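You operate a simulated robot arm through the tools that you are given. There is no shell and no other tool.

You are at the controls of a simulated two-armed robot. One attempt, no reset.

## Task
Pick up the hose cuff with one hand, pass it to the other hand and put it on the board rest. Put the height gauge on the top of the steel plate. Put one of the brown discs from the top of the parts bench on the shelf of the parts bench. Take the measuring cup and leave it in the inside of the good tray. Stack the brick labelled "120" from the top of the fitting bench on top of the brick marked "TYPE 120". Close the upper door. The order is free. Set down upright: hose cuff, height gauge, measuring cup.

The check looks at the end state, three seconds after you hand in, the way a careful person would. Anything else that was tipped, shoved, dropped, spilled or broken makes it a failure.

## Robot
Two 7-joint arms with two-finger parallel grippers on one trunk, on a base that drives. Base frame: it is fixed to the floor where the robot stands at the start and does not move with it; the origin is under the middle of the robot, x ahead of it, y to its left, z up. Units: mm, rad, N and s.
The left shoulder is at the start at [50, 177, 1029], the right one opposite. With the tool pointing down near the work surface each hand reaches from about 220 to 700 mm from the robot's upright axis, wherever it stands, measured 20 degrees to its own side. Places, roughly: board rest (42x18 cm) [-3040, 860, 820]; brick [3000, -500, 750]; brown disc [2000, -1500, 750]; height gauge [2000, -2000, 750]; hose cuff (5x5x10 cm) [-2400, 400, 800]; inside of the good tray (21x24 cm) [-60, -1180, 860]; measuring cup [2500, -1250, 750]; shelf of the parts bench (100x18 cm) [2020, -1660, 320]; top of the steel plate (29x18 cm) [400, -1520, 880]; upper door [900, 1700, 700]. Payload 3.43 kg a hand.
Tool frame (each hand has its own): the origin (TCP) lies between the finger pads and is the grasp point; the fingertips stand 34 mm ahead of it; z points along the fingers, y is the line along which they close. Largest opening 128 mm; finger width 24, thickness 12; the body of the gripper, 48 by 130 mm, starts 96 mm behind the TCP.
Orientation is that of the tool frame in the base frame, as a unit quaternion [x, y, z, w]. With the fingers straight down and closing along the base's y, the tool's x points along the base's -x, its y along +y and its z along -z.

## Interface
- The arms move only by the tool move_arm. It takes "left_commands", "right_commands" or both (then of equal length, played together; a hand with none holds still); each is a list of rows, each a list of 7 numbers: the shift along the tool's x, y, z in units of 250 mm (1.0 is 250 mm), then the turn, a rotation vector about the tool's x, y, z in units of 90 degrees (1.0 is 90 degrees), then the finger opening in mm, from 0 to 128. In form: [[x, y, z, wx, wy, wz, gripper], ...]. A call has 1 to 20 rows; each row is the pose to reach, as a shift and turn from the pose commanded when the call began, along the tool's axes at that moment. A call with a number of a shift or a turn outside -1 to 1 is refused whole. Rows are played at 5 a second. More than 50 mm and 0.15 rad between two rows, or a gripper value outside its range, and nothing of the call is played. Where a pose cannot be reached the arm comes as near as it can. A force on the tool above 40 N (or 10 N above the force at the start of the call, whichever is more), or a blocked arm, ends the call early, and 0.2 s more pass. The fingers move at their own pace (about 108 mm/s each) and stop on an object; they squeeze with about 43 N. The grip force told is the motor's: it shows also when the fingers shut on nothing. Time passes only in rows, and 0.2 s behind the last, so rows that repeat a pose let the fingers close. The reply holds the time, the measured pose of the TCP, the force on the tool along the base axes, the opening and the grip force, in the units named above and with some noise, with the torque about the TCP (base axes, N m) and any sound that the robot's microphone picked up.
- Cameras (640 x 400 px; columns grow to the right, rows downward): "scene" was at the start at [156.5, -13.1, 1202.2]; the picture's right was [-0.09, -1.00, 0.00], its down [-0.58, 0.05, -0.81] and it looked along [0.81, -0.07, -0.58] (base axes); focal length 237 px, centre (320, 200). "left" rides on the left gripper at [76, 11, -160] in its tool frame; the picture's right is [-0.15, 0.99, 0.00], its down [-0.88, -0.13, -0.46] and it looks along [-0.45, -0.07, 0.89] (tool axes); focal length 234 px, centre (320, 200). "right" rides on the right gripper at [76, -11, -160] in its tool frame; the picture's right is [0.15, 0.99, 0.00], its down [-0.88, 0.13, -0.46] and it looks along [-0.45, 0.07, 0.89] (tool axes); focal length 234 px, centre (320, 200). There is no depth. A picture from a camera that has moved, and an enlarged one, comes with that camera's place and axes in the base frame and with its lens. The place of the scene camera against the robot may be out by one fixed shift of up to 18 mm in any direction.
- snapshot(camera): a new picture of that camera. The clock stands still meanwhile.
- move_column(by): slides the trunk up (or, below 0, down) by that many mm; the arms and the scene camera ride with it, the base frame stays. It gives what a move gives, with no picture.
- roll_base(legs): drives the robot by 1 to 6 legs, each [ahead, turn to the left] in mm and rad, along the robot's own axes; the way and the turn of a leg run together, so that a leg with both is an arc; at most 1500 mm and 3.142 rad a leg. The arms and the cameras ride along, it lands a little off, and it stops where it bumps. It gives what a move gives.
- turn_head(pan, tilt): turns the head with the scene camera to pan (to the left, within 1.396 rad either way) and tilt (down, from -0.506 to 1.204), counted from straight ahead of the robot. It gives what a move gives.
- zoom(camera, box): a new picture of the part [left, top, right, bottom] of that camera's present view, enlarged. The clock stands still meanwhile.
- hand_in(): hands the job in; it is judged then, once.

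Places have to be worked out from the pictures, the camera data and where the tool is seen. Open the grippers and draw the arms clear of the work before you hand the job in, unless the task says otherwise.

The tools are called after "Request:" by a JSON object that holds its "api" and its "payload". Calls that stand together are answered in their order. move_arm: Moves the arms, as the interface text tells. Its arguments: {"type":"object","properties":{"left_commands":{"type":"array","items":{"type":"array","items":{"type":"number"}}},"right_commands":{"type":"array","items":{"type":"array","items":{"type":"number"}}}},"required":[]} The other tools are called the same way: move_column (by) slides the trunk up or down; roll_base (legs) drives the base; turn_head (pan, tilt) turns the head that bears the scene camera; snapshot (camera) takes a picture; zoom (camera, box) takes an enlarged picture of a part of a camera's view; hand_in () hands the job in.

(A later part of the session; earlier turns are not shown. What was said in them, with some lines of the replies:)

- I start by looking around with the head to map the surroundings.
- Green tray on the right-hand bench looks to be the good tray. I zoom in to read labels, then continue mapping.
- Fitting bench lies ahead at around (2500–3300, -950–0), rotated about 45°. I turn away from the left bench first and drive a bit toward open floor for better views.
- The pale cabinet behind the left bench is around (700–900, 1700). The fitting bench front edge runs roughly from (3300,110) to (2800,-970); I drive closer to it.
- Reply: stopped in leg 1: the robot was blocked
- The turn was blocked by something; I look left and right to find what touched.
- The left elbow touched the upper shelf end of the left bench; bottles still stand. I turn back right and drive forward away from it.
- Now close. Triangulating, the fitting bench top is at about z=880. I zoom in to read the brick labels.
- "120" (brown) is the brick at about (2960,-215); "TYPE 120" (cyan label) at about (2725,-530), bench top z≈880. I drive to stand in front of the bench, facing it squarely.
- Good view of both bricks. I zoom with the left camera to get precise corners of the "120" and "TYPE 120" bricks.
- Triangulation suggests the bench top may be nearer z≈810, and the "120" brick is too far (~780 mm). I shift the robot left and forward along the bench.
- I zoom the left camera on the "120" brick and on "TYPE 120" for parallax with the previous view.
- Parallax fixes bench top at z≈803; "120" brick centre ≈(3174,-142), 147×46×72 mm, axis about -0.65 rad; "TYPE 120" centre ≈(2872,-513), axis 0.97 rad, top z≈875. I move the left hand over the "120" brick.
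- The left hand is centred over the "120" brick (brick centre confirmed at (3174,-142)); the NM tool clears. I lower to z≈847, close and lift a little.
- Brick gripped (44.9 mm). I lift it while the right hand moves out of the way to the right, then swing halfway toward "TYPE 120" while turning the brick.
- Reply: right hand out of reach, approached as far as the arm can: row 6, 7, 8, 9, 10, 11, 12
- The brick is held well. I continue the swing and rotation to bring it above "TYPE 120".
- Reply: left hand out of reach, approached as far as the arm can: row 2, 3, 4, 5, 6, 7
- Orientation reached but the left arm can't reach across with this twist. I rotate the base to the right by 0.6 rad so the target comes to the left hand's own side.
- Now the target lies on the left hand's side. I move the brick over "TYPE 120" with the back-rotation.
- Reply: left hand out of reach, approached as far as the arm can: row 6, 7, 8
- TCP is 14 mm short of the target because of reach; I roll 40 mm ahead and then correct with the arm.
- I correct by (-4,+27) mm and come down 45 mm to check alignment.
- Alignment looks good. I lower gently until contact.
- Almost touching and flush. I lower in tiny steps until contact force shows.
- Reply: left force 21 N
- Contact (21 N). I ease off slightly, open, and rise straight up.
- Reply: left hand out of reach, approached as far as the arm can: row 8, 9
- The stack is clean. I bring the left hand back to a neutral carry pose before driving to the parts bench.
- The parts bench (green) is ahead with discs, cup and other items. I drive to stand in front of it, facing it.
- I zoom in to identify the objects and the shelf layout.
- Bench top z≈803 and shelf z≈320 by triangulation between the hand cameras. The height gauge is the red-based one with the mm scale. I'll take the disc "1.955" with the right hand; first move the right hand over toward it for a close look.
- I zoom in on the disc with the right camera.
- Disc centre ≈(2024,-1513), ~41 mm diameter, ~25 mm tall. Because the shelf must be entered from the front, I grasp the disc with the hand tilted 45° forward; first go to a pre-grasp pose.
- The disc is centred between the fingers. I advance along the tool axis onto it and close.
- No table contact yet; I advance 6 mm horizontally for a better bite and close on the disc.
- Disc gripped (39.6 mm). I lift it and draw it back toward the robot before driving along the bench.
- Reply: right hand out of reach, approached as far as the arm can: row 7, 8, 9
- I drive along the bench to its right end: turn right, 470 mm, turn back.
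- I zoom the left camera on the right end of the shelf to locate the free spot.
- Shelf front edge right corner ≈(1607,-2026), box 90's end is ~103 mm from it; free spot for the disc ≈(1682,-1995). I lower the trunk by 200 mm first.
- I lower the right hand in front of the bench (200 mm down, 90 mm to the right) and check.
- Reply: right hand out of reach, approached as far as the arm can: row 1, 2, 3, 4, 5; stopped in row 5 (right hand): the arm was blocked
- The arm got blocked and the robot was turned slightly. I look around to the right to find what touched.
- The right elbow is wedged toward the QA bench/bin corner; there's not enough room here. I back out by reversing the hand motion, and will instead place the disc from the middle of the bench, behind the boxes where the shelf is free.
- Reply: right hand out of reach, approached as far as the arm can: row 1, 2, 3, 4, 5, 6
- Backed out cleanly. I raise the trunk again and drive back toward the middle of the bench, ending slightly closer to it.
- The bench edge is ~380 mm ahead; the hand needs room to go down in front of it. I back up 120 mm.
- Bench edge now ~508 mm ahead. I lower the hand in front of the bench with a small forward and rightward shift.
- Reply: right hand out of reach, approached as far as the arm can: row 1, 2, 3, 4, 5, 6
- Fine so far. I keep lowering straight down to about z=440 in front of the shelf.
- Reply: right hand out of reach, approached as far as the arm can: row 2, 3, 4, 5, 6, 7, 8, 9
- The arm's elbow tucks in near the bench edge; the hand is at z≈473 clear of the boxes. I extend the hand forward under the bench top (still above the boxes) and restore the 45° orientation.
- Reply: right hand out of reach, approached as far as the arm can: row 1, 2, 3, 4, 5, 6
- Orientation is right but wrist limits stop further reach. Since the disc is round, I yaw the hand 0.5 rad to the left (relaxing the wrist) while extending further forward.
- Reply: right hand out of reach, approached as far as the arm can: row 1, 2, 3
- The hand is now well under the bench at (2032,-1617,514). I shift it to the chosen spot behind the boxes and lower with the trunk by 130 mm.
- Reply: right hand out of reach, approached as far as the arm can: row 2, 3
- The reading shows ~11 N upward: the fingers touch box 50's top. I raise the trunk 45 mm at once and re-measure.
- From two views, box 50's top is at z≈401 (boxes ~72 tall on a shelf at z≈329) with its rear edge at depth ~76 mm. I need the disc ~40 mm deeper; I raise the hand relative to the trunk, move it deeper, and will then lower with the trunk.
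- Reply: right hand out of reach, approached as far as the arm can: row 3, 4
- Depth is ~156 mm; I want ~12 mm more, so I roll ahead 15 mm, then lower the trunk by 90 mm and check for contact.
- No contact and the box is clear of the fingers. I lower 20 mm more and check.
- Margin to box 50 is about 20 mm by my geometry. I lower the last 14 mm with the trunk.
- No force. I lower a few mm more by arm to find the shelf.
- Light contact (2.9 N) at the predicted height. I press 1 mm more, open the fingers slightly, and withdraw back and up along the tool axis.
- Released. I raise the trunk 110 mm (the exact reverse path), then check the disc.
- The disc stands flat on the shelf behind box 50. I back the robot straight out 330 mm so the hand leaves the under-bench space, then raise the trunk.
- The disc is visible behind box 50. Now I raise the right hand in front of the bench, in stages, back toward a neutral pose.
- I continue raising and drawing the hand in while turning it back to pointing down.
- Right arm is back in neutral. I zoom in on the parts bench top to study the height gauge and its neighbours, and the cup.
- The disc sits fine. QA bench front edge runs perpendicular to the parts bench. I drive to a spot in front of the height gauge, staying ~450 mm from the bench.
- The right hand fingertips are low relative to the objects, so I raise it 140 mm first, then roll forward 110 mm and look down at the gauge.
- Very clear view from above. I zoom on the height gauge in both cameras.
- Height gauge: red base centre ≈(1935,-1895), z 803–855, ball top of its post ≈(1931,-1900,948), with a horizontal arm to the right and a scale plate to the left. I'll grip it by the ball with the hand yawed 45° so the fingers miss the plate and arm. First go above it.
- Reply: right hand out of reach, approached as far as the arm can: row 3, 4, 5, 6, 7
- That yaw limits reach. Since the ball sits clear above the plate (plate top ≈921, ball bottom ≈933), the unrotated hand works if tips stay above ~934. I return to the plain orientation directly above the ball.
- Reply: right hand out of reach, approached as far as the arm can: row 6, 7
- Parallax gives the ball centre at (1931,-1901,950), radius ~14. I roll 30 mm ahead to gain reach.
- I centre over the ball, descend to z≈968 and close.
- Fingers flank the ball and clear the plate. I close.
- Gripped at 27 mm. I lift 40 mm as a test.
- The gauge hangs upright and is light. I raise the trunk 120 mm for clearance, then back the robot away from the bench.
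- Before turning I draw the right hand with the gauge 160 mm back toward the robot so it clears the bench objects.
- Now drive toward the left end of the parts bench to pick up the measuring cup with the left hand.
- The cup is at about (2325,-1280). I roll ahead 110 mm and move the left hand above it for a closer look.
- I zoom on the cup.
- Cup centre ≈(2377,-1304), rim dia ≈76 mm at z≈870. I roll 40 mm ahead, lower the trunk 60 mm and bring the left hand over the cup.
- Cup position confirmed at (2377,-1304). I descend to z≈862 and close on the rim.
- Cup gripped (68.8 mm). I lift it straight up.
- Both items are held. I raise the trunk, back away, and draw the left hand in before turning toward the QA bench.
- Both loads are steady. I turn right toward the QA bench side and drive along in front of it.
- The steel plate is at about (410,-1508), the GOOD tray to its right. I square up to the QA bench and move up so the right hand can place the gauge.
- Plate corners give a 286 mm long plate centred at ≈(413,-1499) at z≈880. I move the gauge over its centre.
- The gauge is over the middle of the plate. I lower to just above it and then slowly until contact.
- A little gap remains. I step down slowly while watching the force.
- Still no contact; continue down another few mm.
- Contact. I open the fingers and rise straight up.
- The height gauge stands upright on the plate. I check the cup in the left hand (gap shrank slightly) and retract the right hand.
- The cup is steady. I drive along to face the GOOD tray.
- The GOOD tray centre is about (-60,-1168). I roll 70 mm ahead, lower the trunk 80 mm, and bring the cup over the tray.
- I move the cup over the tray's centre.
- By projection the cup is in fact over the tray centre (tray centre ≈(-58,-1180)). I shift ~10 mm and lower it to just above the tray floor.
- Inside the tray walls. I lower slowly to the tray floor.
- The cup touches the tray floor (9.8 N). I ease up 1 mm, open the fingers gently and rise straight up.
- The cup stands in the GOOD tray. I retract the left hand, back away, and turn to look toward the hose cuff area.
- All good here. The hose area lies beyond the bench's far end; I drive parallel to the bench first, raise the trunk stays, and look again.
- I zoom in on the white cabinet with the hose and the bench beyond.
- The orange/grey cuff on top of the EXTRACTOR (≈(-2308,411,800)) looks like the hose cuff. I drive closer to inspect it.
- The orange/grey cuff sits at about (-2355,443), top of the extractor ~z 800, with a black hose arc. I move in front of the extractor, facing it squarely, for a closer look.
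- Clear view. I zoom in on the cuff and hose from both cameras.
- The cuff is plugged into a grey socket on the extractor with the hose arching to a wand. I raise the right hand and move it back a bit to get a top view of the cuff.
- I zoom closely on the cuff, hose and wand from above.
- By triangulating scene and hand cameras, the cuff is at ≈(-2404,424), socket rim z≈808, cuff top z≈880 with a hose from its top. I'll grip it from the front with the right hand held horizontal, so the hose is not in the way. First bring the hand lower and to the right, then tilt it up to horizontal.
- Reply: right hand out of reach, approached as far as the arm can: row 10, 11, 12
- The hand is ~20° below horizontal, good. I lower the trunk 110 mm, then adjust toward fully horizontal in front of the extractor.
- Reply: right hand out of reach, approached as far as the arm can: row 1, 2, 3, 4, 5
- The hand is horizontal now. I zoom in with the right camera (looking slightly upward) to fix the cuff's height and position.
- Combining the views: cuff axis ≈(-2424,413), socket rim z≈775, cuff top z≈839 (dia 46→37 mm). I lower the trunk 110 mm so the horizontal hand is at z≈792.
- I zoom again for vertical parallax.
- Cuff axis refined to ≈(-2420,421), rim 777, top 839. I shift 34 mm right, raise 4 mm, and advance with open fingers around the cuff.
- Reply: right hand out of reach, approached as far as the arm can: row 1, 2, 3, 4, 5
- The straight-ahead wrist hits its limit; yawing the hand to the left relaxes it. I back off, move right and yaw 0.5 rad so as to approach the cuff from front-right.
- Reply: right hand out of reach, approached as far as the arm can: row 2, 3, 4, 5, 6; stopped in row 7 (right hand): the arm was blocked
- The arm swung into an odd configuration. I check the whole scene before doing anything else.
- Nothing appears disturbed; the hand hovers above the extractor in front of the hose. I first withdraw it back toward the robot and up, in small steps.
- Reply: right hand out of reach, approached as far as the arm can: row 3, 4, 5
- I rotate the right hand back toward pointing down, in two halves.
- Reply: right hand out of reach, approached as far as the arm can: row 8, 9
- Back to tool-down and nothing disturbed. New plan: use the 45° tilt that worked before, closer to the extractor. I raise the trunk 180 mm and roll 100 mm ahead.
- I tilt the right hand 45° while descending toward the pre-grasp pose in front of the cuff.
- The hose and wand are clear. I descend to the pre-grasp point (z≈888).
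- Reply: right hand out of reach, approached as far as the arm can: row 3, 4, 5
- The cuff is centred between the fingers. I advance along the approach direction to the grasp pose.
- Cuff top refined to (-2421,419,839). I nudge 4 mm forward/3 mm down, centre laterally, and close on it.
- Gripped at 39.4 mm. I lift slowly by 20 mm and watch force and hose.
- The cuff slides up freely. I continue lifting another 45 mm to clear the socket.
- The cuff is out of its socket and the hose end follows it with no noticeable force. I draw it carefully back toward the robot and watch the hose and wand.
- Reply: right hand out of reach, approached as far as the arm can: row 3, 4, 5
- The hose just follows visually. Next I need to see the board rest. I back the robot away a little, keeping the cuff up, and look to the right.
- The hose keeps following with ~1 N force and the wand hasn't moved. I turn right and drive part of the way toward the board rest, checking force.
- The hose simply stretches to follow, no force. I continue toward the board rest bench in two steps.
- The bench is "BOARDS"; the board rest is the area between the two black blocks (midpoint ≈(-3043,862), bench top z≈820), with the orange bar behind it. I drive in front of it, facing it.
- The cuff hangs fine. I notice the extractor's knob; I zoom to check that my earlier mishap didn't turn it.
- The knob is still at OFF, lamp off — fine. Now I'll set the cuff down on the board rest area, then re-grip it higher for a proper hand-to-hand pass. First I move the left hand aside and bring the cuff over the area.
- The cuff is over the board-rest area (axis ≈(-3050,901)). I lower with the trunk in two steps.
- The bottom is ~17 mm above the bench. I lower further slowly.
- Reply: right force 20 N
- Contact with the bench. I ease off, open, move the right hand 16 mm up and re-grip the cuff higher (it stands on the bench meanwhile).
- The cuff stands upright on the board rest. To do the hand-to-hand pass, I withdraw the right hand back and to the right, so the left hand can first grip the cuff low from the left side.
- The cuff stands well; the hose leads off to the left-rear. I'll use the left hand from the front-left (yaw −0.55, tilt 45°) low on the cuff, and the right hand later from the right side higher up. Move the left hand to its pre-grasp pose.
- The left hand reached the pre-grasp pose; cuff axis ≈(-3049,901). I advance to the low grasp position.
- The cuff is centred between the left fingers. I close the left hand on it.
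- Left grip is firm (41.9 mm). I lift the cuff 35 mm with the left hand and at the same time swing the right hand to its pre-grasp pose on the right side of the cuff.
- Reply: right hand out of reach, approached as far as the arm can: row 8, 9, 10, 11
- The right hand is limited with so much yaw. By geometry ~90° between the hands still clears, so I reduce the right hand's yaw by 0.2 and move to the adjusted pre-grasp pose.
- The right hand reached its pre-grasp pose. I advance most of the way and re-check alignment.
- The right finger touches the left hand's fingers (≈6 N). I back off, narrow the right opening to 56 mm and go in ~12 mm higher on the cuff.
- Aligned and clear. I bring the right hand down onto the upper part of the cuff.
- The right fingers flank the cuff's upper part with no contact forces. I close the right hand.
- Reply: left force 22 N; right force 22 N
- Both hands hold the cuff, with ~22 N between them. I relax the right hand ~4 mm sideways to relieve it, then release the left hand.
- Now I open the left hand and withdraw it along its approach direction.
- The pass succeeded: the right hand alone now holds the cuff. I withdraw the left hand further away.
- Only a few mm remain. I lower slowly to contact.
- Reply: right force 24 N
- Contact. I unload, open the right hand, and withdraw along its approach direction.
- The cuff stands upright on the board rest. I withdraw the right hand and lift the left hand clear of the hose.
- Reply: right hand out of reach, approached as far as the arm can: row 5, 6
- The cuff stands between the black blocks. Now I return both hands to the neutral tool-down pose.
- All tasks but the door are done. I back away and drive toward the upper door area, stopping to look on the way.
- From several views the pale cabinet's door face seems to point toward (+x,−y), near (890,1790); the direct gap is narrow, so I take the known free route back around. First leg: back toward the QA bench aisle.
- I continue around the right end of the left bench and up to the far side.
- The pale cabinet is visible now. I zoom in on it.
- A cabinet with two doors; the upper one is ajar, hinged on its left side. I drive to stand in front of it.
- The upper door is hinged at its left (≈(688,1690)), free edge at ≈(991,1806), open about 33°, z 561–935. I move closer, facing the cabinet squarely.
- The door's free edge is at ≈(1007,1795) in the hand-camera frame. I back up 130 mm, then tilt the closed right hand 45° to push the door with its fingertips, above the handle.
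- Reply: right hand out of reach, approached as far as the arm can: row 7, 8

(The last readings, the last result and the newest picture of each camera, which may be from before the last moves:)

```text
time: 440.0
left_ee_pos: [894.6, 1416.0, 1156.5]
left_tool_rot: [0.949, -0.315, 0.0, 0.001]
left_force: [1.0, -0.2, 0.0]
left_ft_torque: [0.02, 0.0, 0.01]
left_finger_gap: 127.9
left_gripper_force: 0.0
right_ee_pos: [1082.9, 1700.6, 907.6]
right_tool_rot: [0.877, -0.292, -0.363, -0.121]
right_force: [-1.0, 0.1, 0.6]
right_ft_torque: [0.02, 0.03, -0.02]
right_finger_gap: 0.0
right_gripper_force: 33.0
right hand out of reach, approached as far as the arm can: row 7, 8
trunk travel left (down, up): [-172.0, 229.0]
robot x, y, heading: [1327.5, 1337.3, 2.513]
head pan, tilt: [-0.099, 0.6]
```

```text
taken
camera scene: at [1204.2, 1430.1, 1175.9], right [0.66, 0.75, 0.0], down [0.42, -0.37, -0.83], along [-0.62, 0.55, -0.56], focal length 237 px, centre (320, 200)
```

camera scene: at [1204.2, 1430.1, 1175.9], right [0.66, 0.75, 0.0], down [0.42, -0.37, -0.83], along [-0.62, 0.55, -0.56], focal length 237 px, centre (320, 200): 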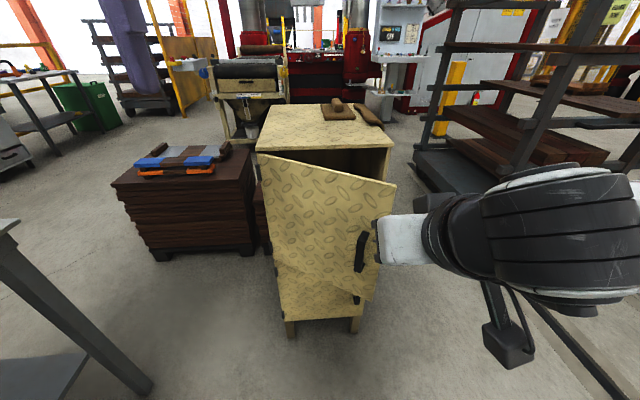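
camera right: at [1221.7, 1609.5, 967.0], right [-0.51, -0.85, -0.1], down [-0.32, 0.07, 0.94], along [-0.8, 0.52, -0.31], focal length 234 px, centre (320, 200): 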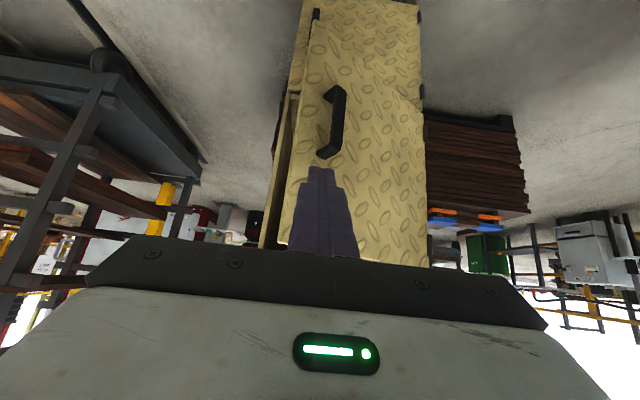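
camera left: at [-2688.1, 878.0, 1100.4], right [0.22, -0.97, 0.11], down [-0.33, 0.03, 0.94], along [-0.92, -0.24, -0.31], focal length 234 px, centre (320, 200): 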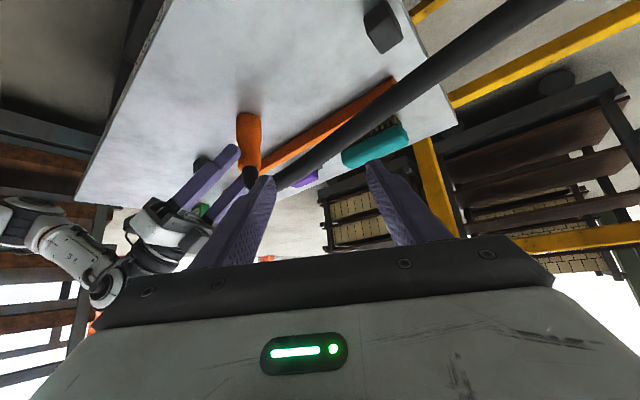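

The fingertips are in front of the door, above the handle. I move forward to touch the door near its free edge.

Request:
{"api": "move_arm", "payload": {"right_commands": [[-0.08, 0.003, 0.08, 0, 0, 0, 0], [-0.16, 0.006, 0.16, 0, 0, 0, 0], [-0.24, 0.009, 0.24, 0, 0, 0, 0], [-0.3, 0.012, 0.3, 0, 0, 0, 0], [-0.3, 0.012, 0.3, 0, 0, 0, 0]]}}

Request:
{"api": "snapshot", "payload": {"camera": "right"}}

Request:
{"api": "snapshot", "payload": {"camera": "scene"}}

```text
time: 441.2
left_ee_pos: [895.9, 1415.8, 1156.7]
left_tool_rot: [0.949, -0.316, 0.0, 0.002]
left_force: [0.7, -0.9, -0.6]
left_ft_torque: [0.01, -0.02, 0.0]
left_finger_gap: 127.5
left_gripper_force: 0.1
right_ee_pos: [995.3, 1759.4, 906.8]
right_tool_rot: [0.876, -0.292, -0.363, -0.122]
right_force: [1.0, -0.2, 0.3]
right_ft_torque: [0.01, -0.03, 0.01]
right_finger_gap: 0.0
right_gripper_force: 33.2
trunk travel left (down, up): [-172.0, 229.0]
robot x, y, heading: [1326.7, 1332.2, 2.517]
head pan, tilt: [-0.099, 0.6]
```

```text
taken
camera right: at [1134.7, 1669.5, 966.5], right [-0.51, -0.85, -0.11], down [-0.32, 0.07, 0.95], along [-0.8, 0.52, -0.31], focal length 234 px, centre (320, 200)
```

right: 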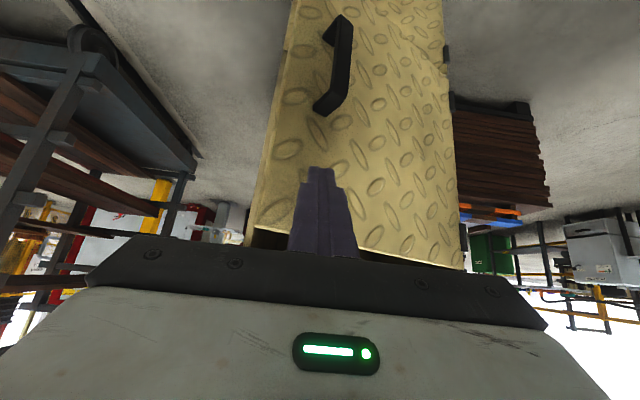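

```text
taken
camera scene: at [1204.2, 1430.1, 1175.9], right [0.66, 0.75, 0.0], down [0.42, -0.37, -0.83], along [-0.62, 0.55, -0.56], focal length 237 px, centre (320, 200)
```

scene: 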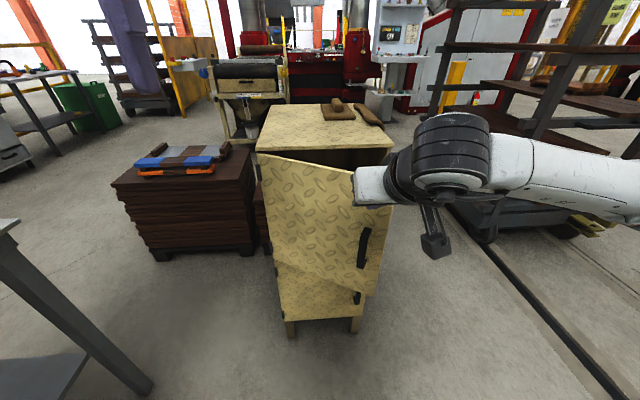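

The door is already swinging; the force is tiny. I keep pushing along the closing arc.

Request:
{"api": "move_arm", "payload": {"right_commands": [[-0.076, -0.031, 0.076, 0, 0, 0, 0], [-0.152, -0.062, 0.152, 0, 0, 0, 0], [-0.228, -0.092, 0.228, 0, 0, 0, 0], [-0.304, -0.123, 0.304, 0, 0, 0, 0], [-0.38, -0.154, 0.38, 0, 0, 0, 0], [-0.38, -0.154, 0.38, 0, 0, 0, 0]]}}

Request:
{"api": "snapshot", "payload": {"camera": "right"}}

Request:
{"api": "snapshot", "payload": {"camera": "scene"}}

```text
time: 442.6
left_ee_pos: [895.0, 1416.4, 1157.0]
left_tool_rot: [0.949, -0.316, -0.001, 0.0]
left_force: [0.1, -0.5, -0.5]
left_ft_torque: [-0.02, -0.01, -0.02]
left_finger_gap: 128.1
left_gripper_force: 0.1
right_ee_pos: [910.2, 1872.6, 905.9]
right_tool_rot: [0.876, -0.292, -0.363, -0.122]
right_force: [-0.1, 0.1, 0.6]
right_ft_torque: [0.01, 0.04, 0.03]
right_finger_gap: 0.0
right_gripper_force: 32.9
trunk travel left (down, up): [-172.0, 229.0]
robot x, y, heading: [1326.3, 1335.9, 2.52]
head pan, tilt: [-0.099, 0.6]
```

```text
taken
camera right: at [1049.5, 1781.8, 964.7], right [-0.51, -0.85, -0.11], down [-0.32, 0.07, 0.95], along [-0.8, 0.52, -0.31], focal length 234 px, centre (320, 200)
```

right: 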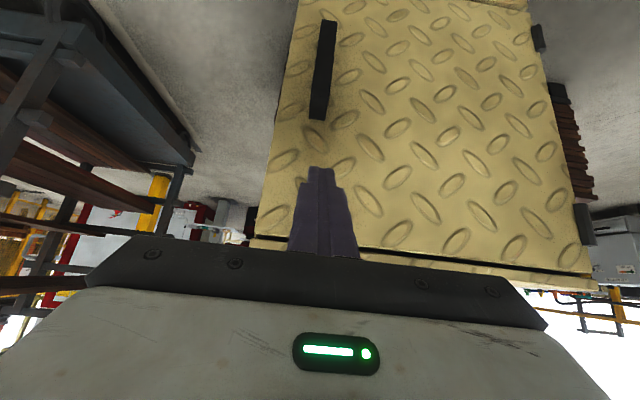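

```text
taken
camera scene: at [1204.2, 1430.1, 1175.9], right [0.66, 0.75, 0.0], down [0.42, -0.37, -0.83], along [-0.62, 0.55, -0.56], focal length 237 px, centre (320, 200)
```

scene: 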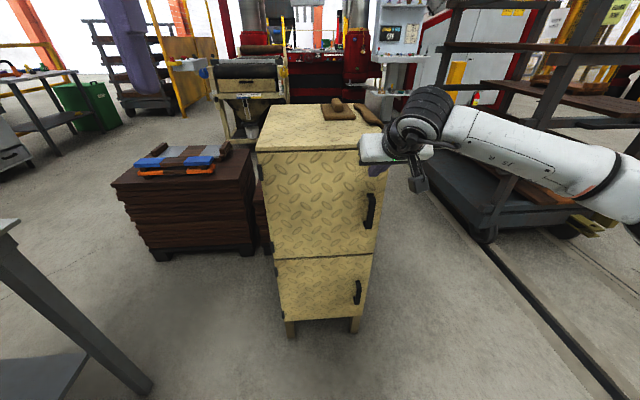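

The door is nearly shut. I press on gently in small steps until it's firmly against its stop.

Request:
{"api": "move_arm", "payload": {"right_commands": [[-0.014, 0, 0.014, 0, 0, 0, 0], [-0.028, 0, 0.028, 0, 0, 0, 0], [-0.042, 0, 0.042, 0, 0, 0, 0], [-0.042, 0, 0.042, 0, 0, 0, 0]]}}

Request:
{"api": "zoom", "payload": {"camera": "scene", "box": [220, 80, 440, 350]}}

```text
time: 443.6
left_ee_pos: [894.5, 1416.1, 1157.1]
left_tool_rot: [0.949, -0.316, 0.0, -0.001]
left_force: [0.1, 1.0, 0.1]
left_ft_torque: [-0.01, 0.01, 0.01]
left_finger_gap: 128.1
left_gripper_force: 0.1
right_ee_pos: [899.0, 1881.6, 907.5]
right_tool_rot: [0.876, -0.292, -0.364, -0.121]
right_force: [-0.1, 0.1, -0.1]
right_ft_torque: [0.0, 0.02, 0.03]
right_finger_gap: 0.2
right_gripper_force: 33.2
trunk travel left (down, up): [-172.0, 229.0]
robot x, y, heading: [1327.8, 1332.7, 2.521]
head pan, tilt: [-0.099, 0.6]
```

```text
1.48 times, centred on (330, 215) of scene
camera zoom: at [1204.2, 1430.1, 1175.9], right [0.66, 0.75, 0.0], down [0.42, -0.37, -0.83], along [-0.62, 0.55, -0.56], focal length 352 px, centre (305, 178)
```

zoom: 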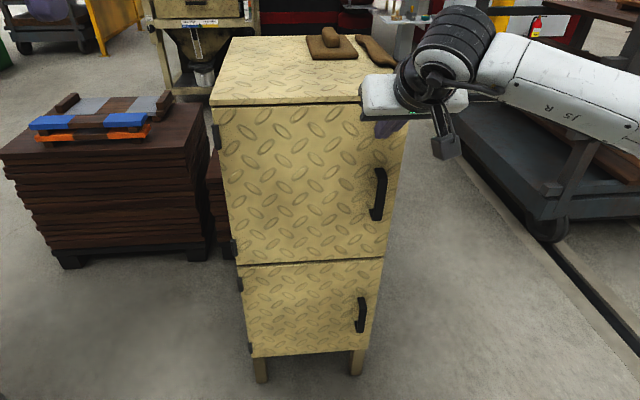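

Request:
{"api": "move_arm", "payload": {"right_commands": [[-0.014, 0, 0.014, 0, 0, 0, 0], [-0.028, 0, 0.028, 0, 0, 0, 0], [-0.042, 0, 0.042, 0, 0, 0, 0], [-0.042, 0, 0.042, 0, 0, 0, 0]]}}

Request:
{"api": "snapshot", "payload": {"camera": "right"}}

```text
time: 444.1
left_ee_pos: [898.8, 1415.4, 1158.8]
left_tool_rot: [0.949, -0.317, -0.001, 0.001]
left_force: [0.1, 0.0, -0.2]
left_ft_torque: [0.01, 0.0, 0.01]
left_finger_gap: 128.0
left_gripper_force: 0.1
right_ee_pos: [898.0, 1881.9, 907.3]
right_tool_rot: [0.878, -0.292, -0.359, -0.12]
right_force: [16.0, -9.5, 7.8]
right_ft_torque: [0.09, -0.13, -0.03]
right_finger_gap: 0.0
right_gripper_force: 33.7
trunk travel left (down, up): [-172.0, 229.0]
robot x, y, heading: [1326.3, 1340.1, 2.517]
head pan, tilt: [-0.099, 0.6]
stopped in row 2 (right hand): the force on the tool passed its limit at 45 N (the readings are from after the stop); the commanded pose is now the measured one
```

```text
taken
camera right: at [1036.7, 1791.1, 967.9], right [-0.51, -0.85, -0.1], down [-0.33, 0.08, 0.94], along [-0.8, 0.51, -0.32], focal length 234 px, centre (320, 200)
```

right: 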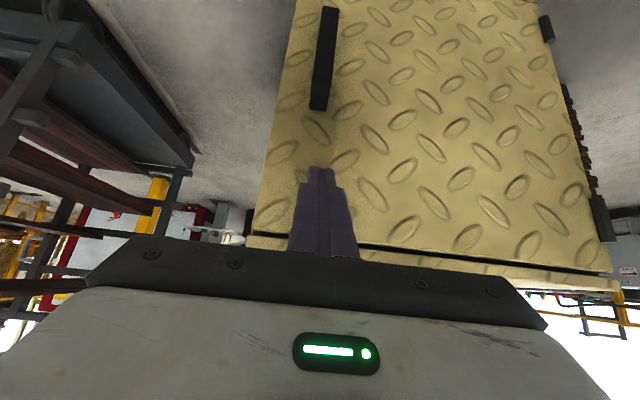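

The door hit its stop firmly (45 N) — closed. I withdraw the hand straight back and check it stays shut.

Request:
{"api": "move_arm", "payload": {"right_commands": [[0.03, 0, -0.03, 0, 0, 0, 0], [0.12, 0, -0.12, 0, 0, 0, 0], [0.24, 0, -0.24, 0, 0, 0, 0], [0.36, 0, -0.36, 0, 0, 0, 0], [0.48, 0, -0.48, 0, 0, 0, 0], [0.48, 0, -0.48, 0, 0, 0, 0]]}}

Request:
{"api": "zoom", "payload": {"camera": "scene", "box": [220, 80, 440, 350]}}

Request:
{"api": "snapshot", "payload": {"camera": "right"}}

```text
time: 445.5
left_ee_pos: [896.2, 1417.0, 1157.2]
left_tool_rot: [0.949, -0.316, 0.0, 0.0]
left_force: [0.2, 0.0, -0.9]
left_ft_torque: [0.02, -0.01, 0.0]
left_finger_gap: 128.0
left_gripper_force: 0.1
right_ee_pos: [1031.8, 1779.6, 903.7]
right_tool_rot: [0.879, -0.293, -0.357, -0.12]
right_force: [0.1, -0.9, 0.3]
right_ft_torque: [0.0, 0.03, 0.01]
right_finger_gap: 0.0
right_gripper_force: 32.7
trunk travel left (down, up): [-172.0, 229.0]
robot x, y, heading: [1327.2, 1337.1, 2.517]
head pan, tilt: [-0.099, 0.6]
```

```text
1.48 times, centred on (330, 215) of scene
camera zoom: at [1204.8, 1430.0, 1175.9], right [0.66, 0.75, 0.0], down [0.42, -0.37, -0.83], along [-0.62, 0.55, -0.56], focal length 352 px, centre (305, 178)
```

zoom: 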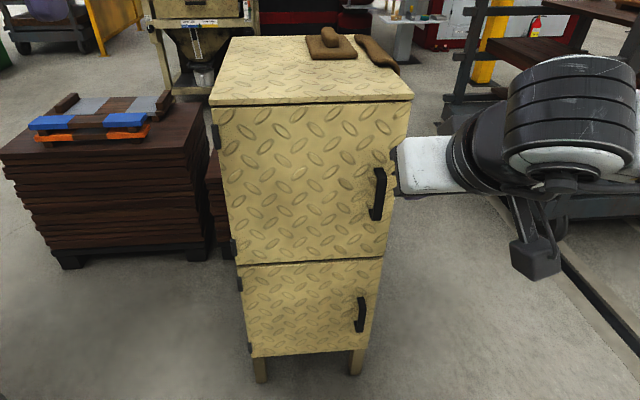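

```text
taken
camera right: at [1170.1, 1689.5, 965.3], right [-0.51, -0.85, -0.1], down [-0.33, 0.08, 0.94], along [-0.79, 0.52, -0.32], focal length 234 px, centre (320, 200)
```

right: 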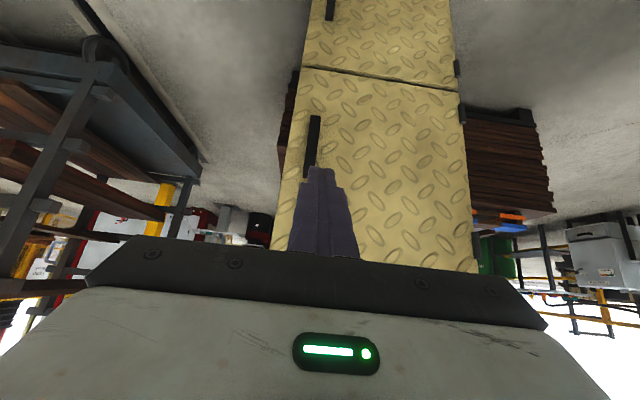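

The upper door is flush and stays shut. I open the right gripper, raise the hand, and back the robot away.

Request:
{"api": "move_arm", "payload": {"right_commands": [[0.1, 0, -0.1, 0, 0, 0, 40], [0.12, 0, -0.2, 0, 0.07, 0, 80], [0.1, 0, -0.3, 0, 0.14, 0, 120], [0.05, 0, -0.4, 0, 0.21, 0, 128], [0, 0, -0.5, 0, 0.28, 0, 128], [-0.05, 0, -0.6, 0, 0.35, 0, 128], [-0.05, 0, -0.6, 0, 0.42, 0, 128], [-0.05, 0, -0.6, 0, 0.5, 0, 128]]}}

Request:
{"api": "roll_base", "payload": {"legs": [[-350, 0]]}}

Request:
{"api": "turn_head", "payload": {"pan": 0.0, "tilt": 0.4}}

Request:
{"api": "snapshot", "payload": {"camera": "scene"}}

```text
time: 447.3
left_ee_pos: [895.7, 1416.0, 1156.4]
left_tool_rot: [0.949, -0.316, 0.0, 0.0]
left_force: [0.0, -0.1, -0.8]
left_ft_torque: [0.02, -0.01, 0.05]
left_finger_gap: 128.0
left_gripper_force: 0.0
right_ee_pos: [1107.7, 1722.7, 1021.9]
right_tool_rot: [0.948, -0.317, 0.006, 0.001]
right_force: [0.3, -0.7, 0.6]
right_ft_torque: [0.0, 0.01, -0.02]
right_finger_gap: 127.9
right_gripper_force: 0.1
trunk travel left (down, up): [-172.0, 229.0]
robot x, y, heading: [1327.6, 1336.9, 2.519]
head pan, tilt: [-0.099, 0.6]
```

```text
time: 449.6
left_ee_pos: [1181.4, 1208.4, 1157.8]
left_tool_rot: [0.949, -0.315, 0.0, 0.0]
left_force: [1.1, 0.7, 0.1]
left_ft_torque: [-0.01, 0.02, 0.03]
left_finger_gap: 128.1
left_gripper_force: 0.0
right_ee_pos: [1392.2, 1517.1, 1023.2]
right_tool_rot: [0.949, -0.316, 0.005, 0.001]
right_force: [0.1, 0.1, -0.1]
right_ft_torque: [0.0, -0.01, 0.01]
right_finger_gap: 128.4
right_gripper_force: 0.0
trunk travel left (down, up): [-172.0, 229.0]
robot x, y, heading: [1617.5, 1132.1, 2.517]
head pan, tilt: [-0.099, 0.6]
```

```text
time: 450.3
left_ee_pos: [1180.0, 1211.1, 1156.3]
left_tool_rot: [0.949, -0.315, 0.0, 0.0]
left_force: [0.2, 0.5, -0.5]
left_ft_torque: [0.04, -0.01, 0.0]
left_finger_gap: 128.3
left_gripper_force: 0.0
right_ee_pos: [1392.0, 1516.3, 1022.8]
right_tool_rot: [0.949, -0.315, 0.005, 0.001]
right_force: [0.3, 0.1, -0.1]
right_ft_torque: [0.01, 0.0, -0.02]
right_finger_gap: 127.9
right_gripper_force: 0.1
trunk travel left (down, up): [-172.0, 229.0]
robot x, y, heading: [1613.8, 1132.0, 2.521]
head pan, tilt: [0.0, 0.4]
```

```text
taken
camera scene: at [1480.8, 1220.6, 1194.1], right [0.58, 0.81, 0.0], down [0.32, -0.23, -0.92], along [-0.75, 0.54, -0.39], focal length 237 px, centre (320, 200)
```

scene: 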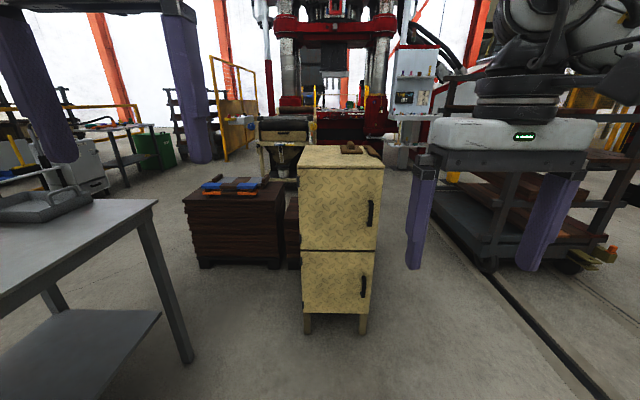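

The upper door is closed. One last distant check on the board rest bench and hose.

Request:
{"api": "zoom", "payload": {"camera": "scene", "box": [0, 90, 200, 210]}}

```text
3.20 times, centred on (100, 150) of scene
camera zoom: at [1480.8, 1220.6, 1194.1], right [0.58, 0.81, 0.0], down [0.32, -0.23, -0.92], along [-0.75, 0.54, -0.39], focal length 760 px, centre (1024, 360)
```

zoom: 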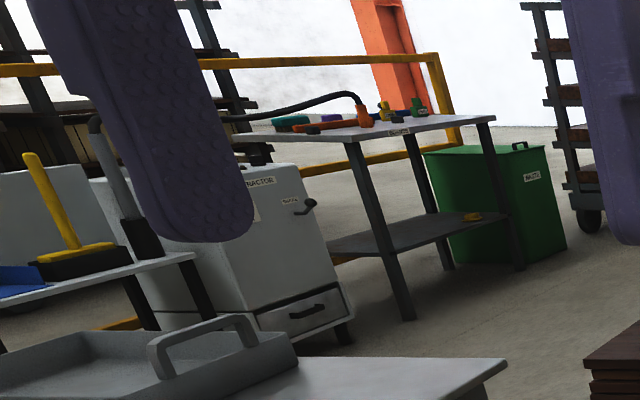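

The cuff still stands upright on the board rest, the wand is in its holder, and the door is shut. Both grippers are open and the arms are clear, so I hand the job in.

Request:
{"api": "hand_in", "payload": {}}

```text
The job is handed in.
```

The job is handed in. All six parts were done, and each looked right in the pictures; the result of the check is not known yet.

- **Brick:** the brick labelled "120" is stacked flush on the "TYPE 120" brick on the fitting bench.
- **Brown disc:** the disc marked 1.955 stands on the shelf of the parts bench, behind the box marked 50.
- **Height gauge:** it stands upright near the middle of the steel plate.
- **Measuring cup:** it stands upright inside the good tray.
- **Hose cuff:** it stands upright on the board rest. The right hand picked it up and first set it down on the board rest. The left hand then lifted it and passed it directly to the right hand, which placed it. The hose is still attached to the cuff and now stretches from its wand to the board rest. The wand is still in its holder.
- **Upper door:** it is pushed fully against its stop and stayed shut after I let go.

Four contacts happened along the way, none of which showed any lasting effect in later pictures:

- **Left bench:** the left elbow touched the end of the upper shelf while I was turning. The bottles on it stayed standing.
- **Quality bench or waste bin:** the right elbow pressed against one of these near the end of the parts bench and turned the robot slightly.
- **Box 50:** the right hand briefly pressed on the top of this box with about 11 N.
- **Extractor:** the right arm swung into an awkward position over it and was blocked. The extractor knob still points to OFF.
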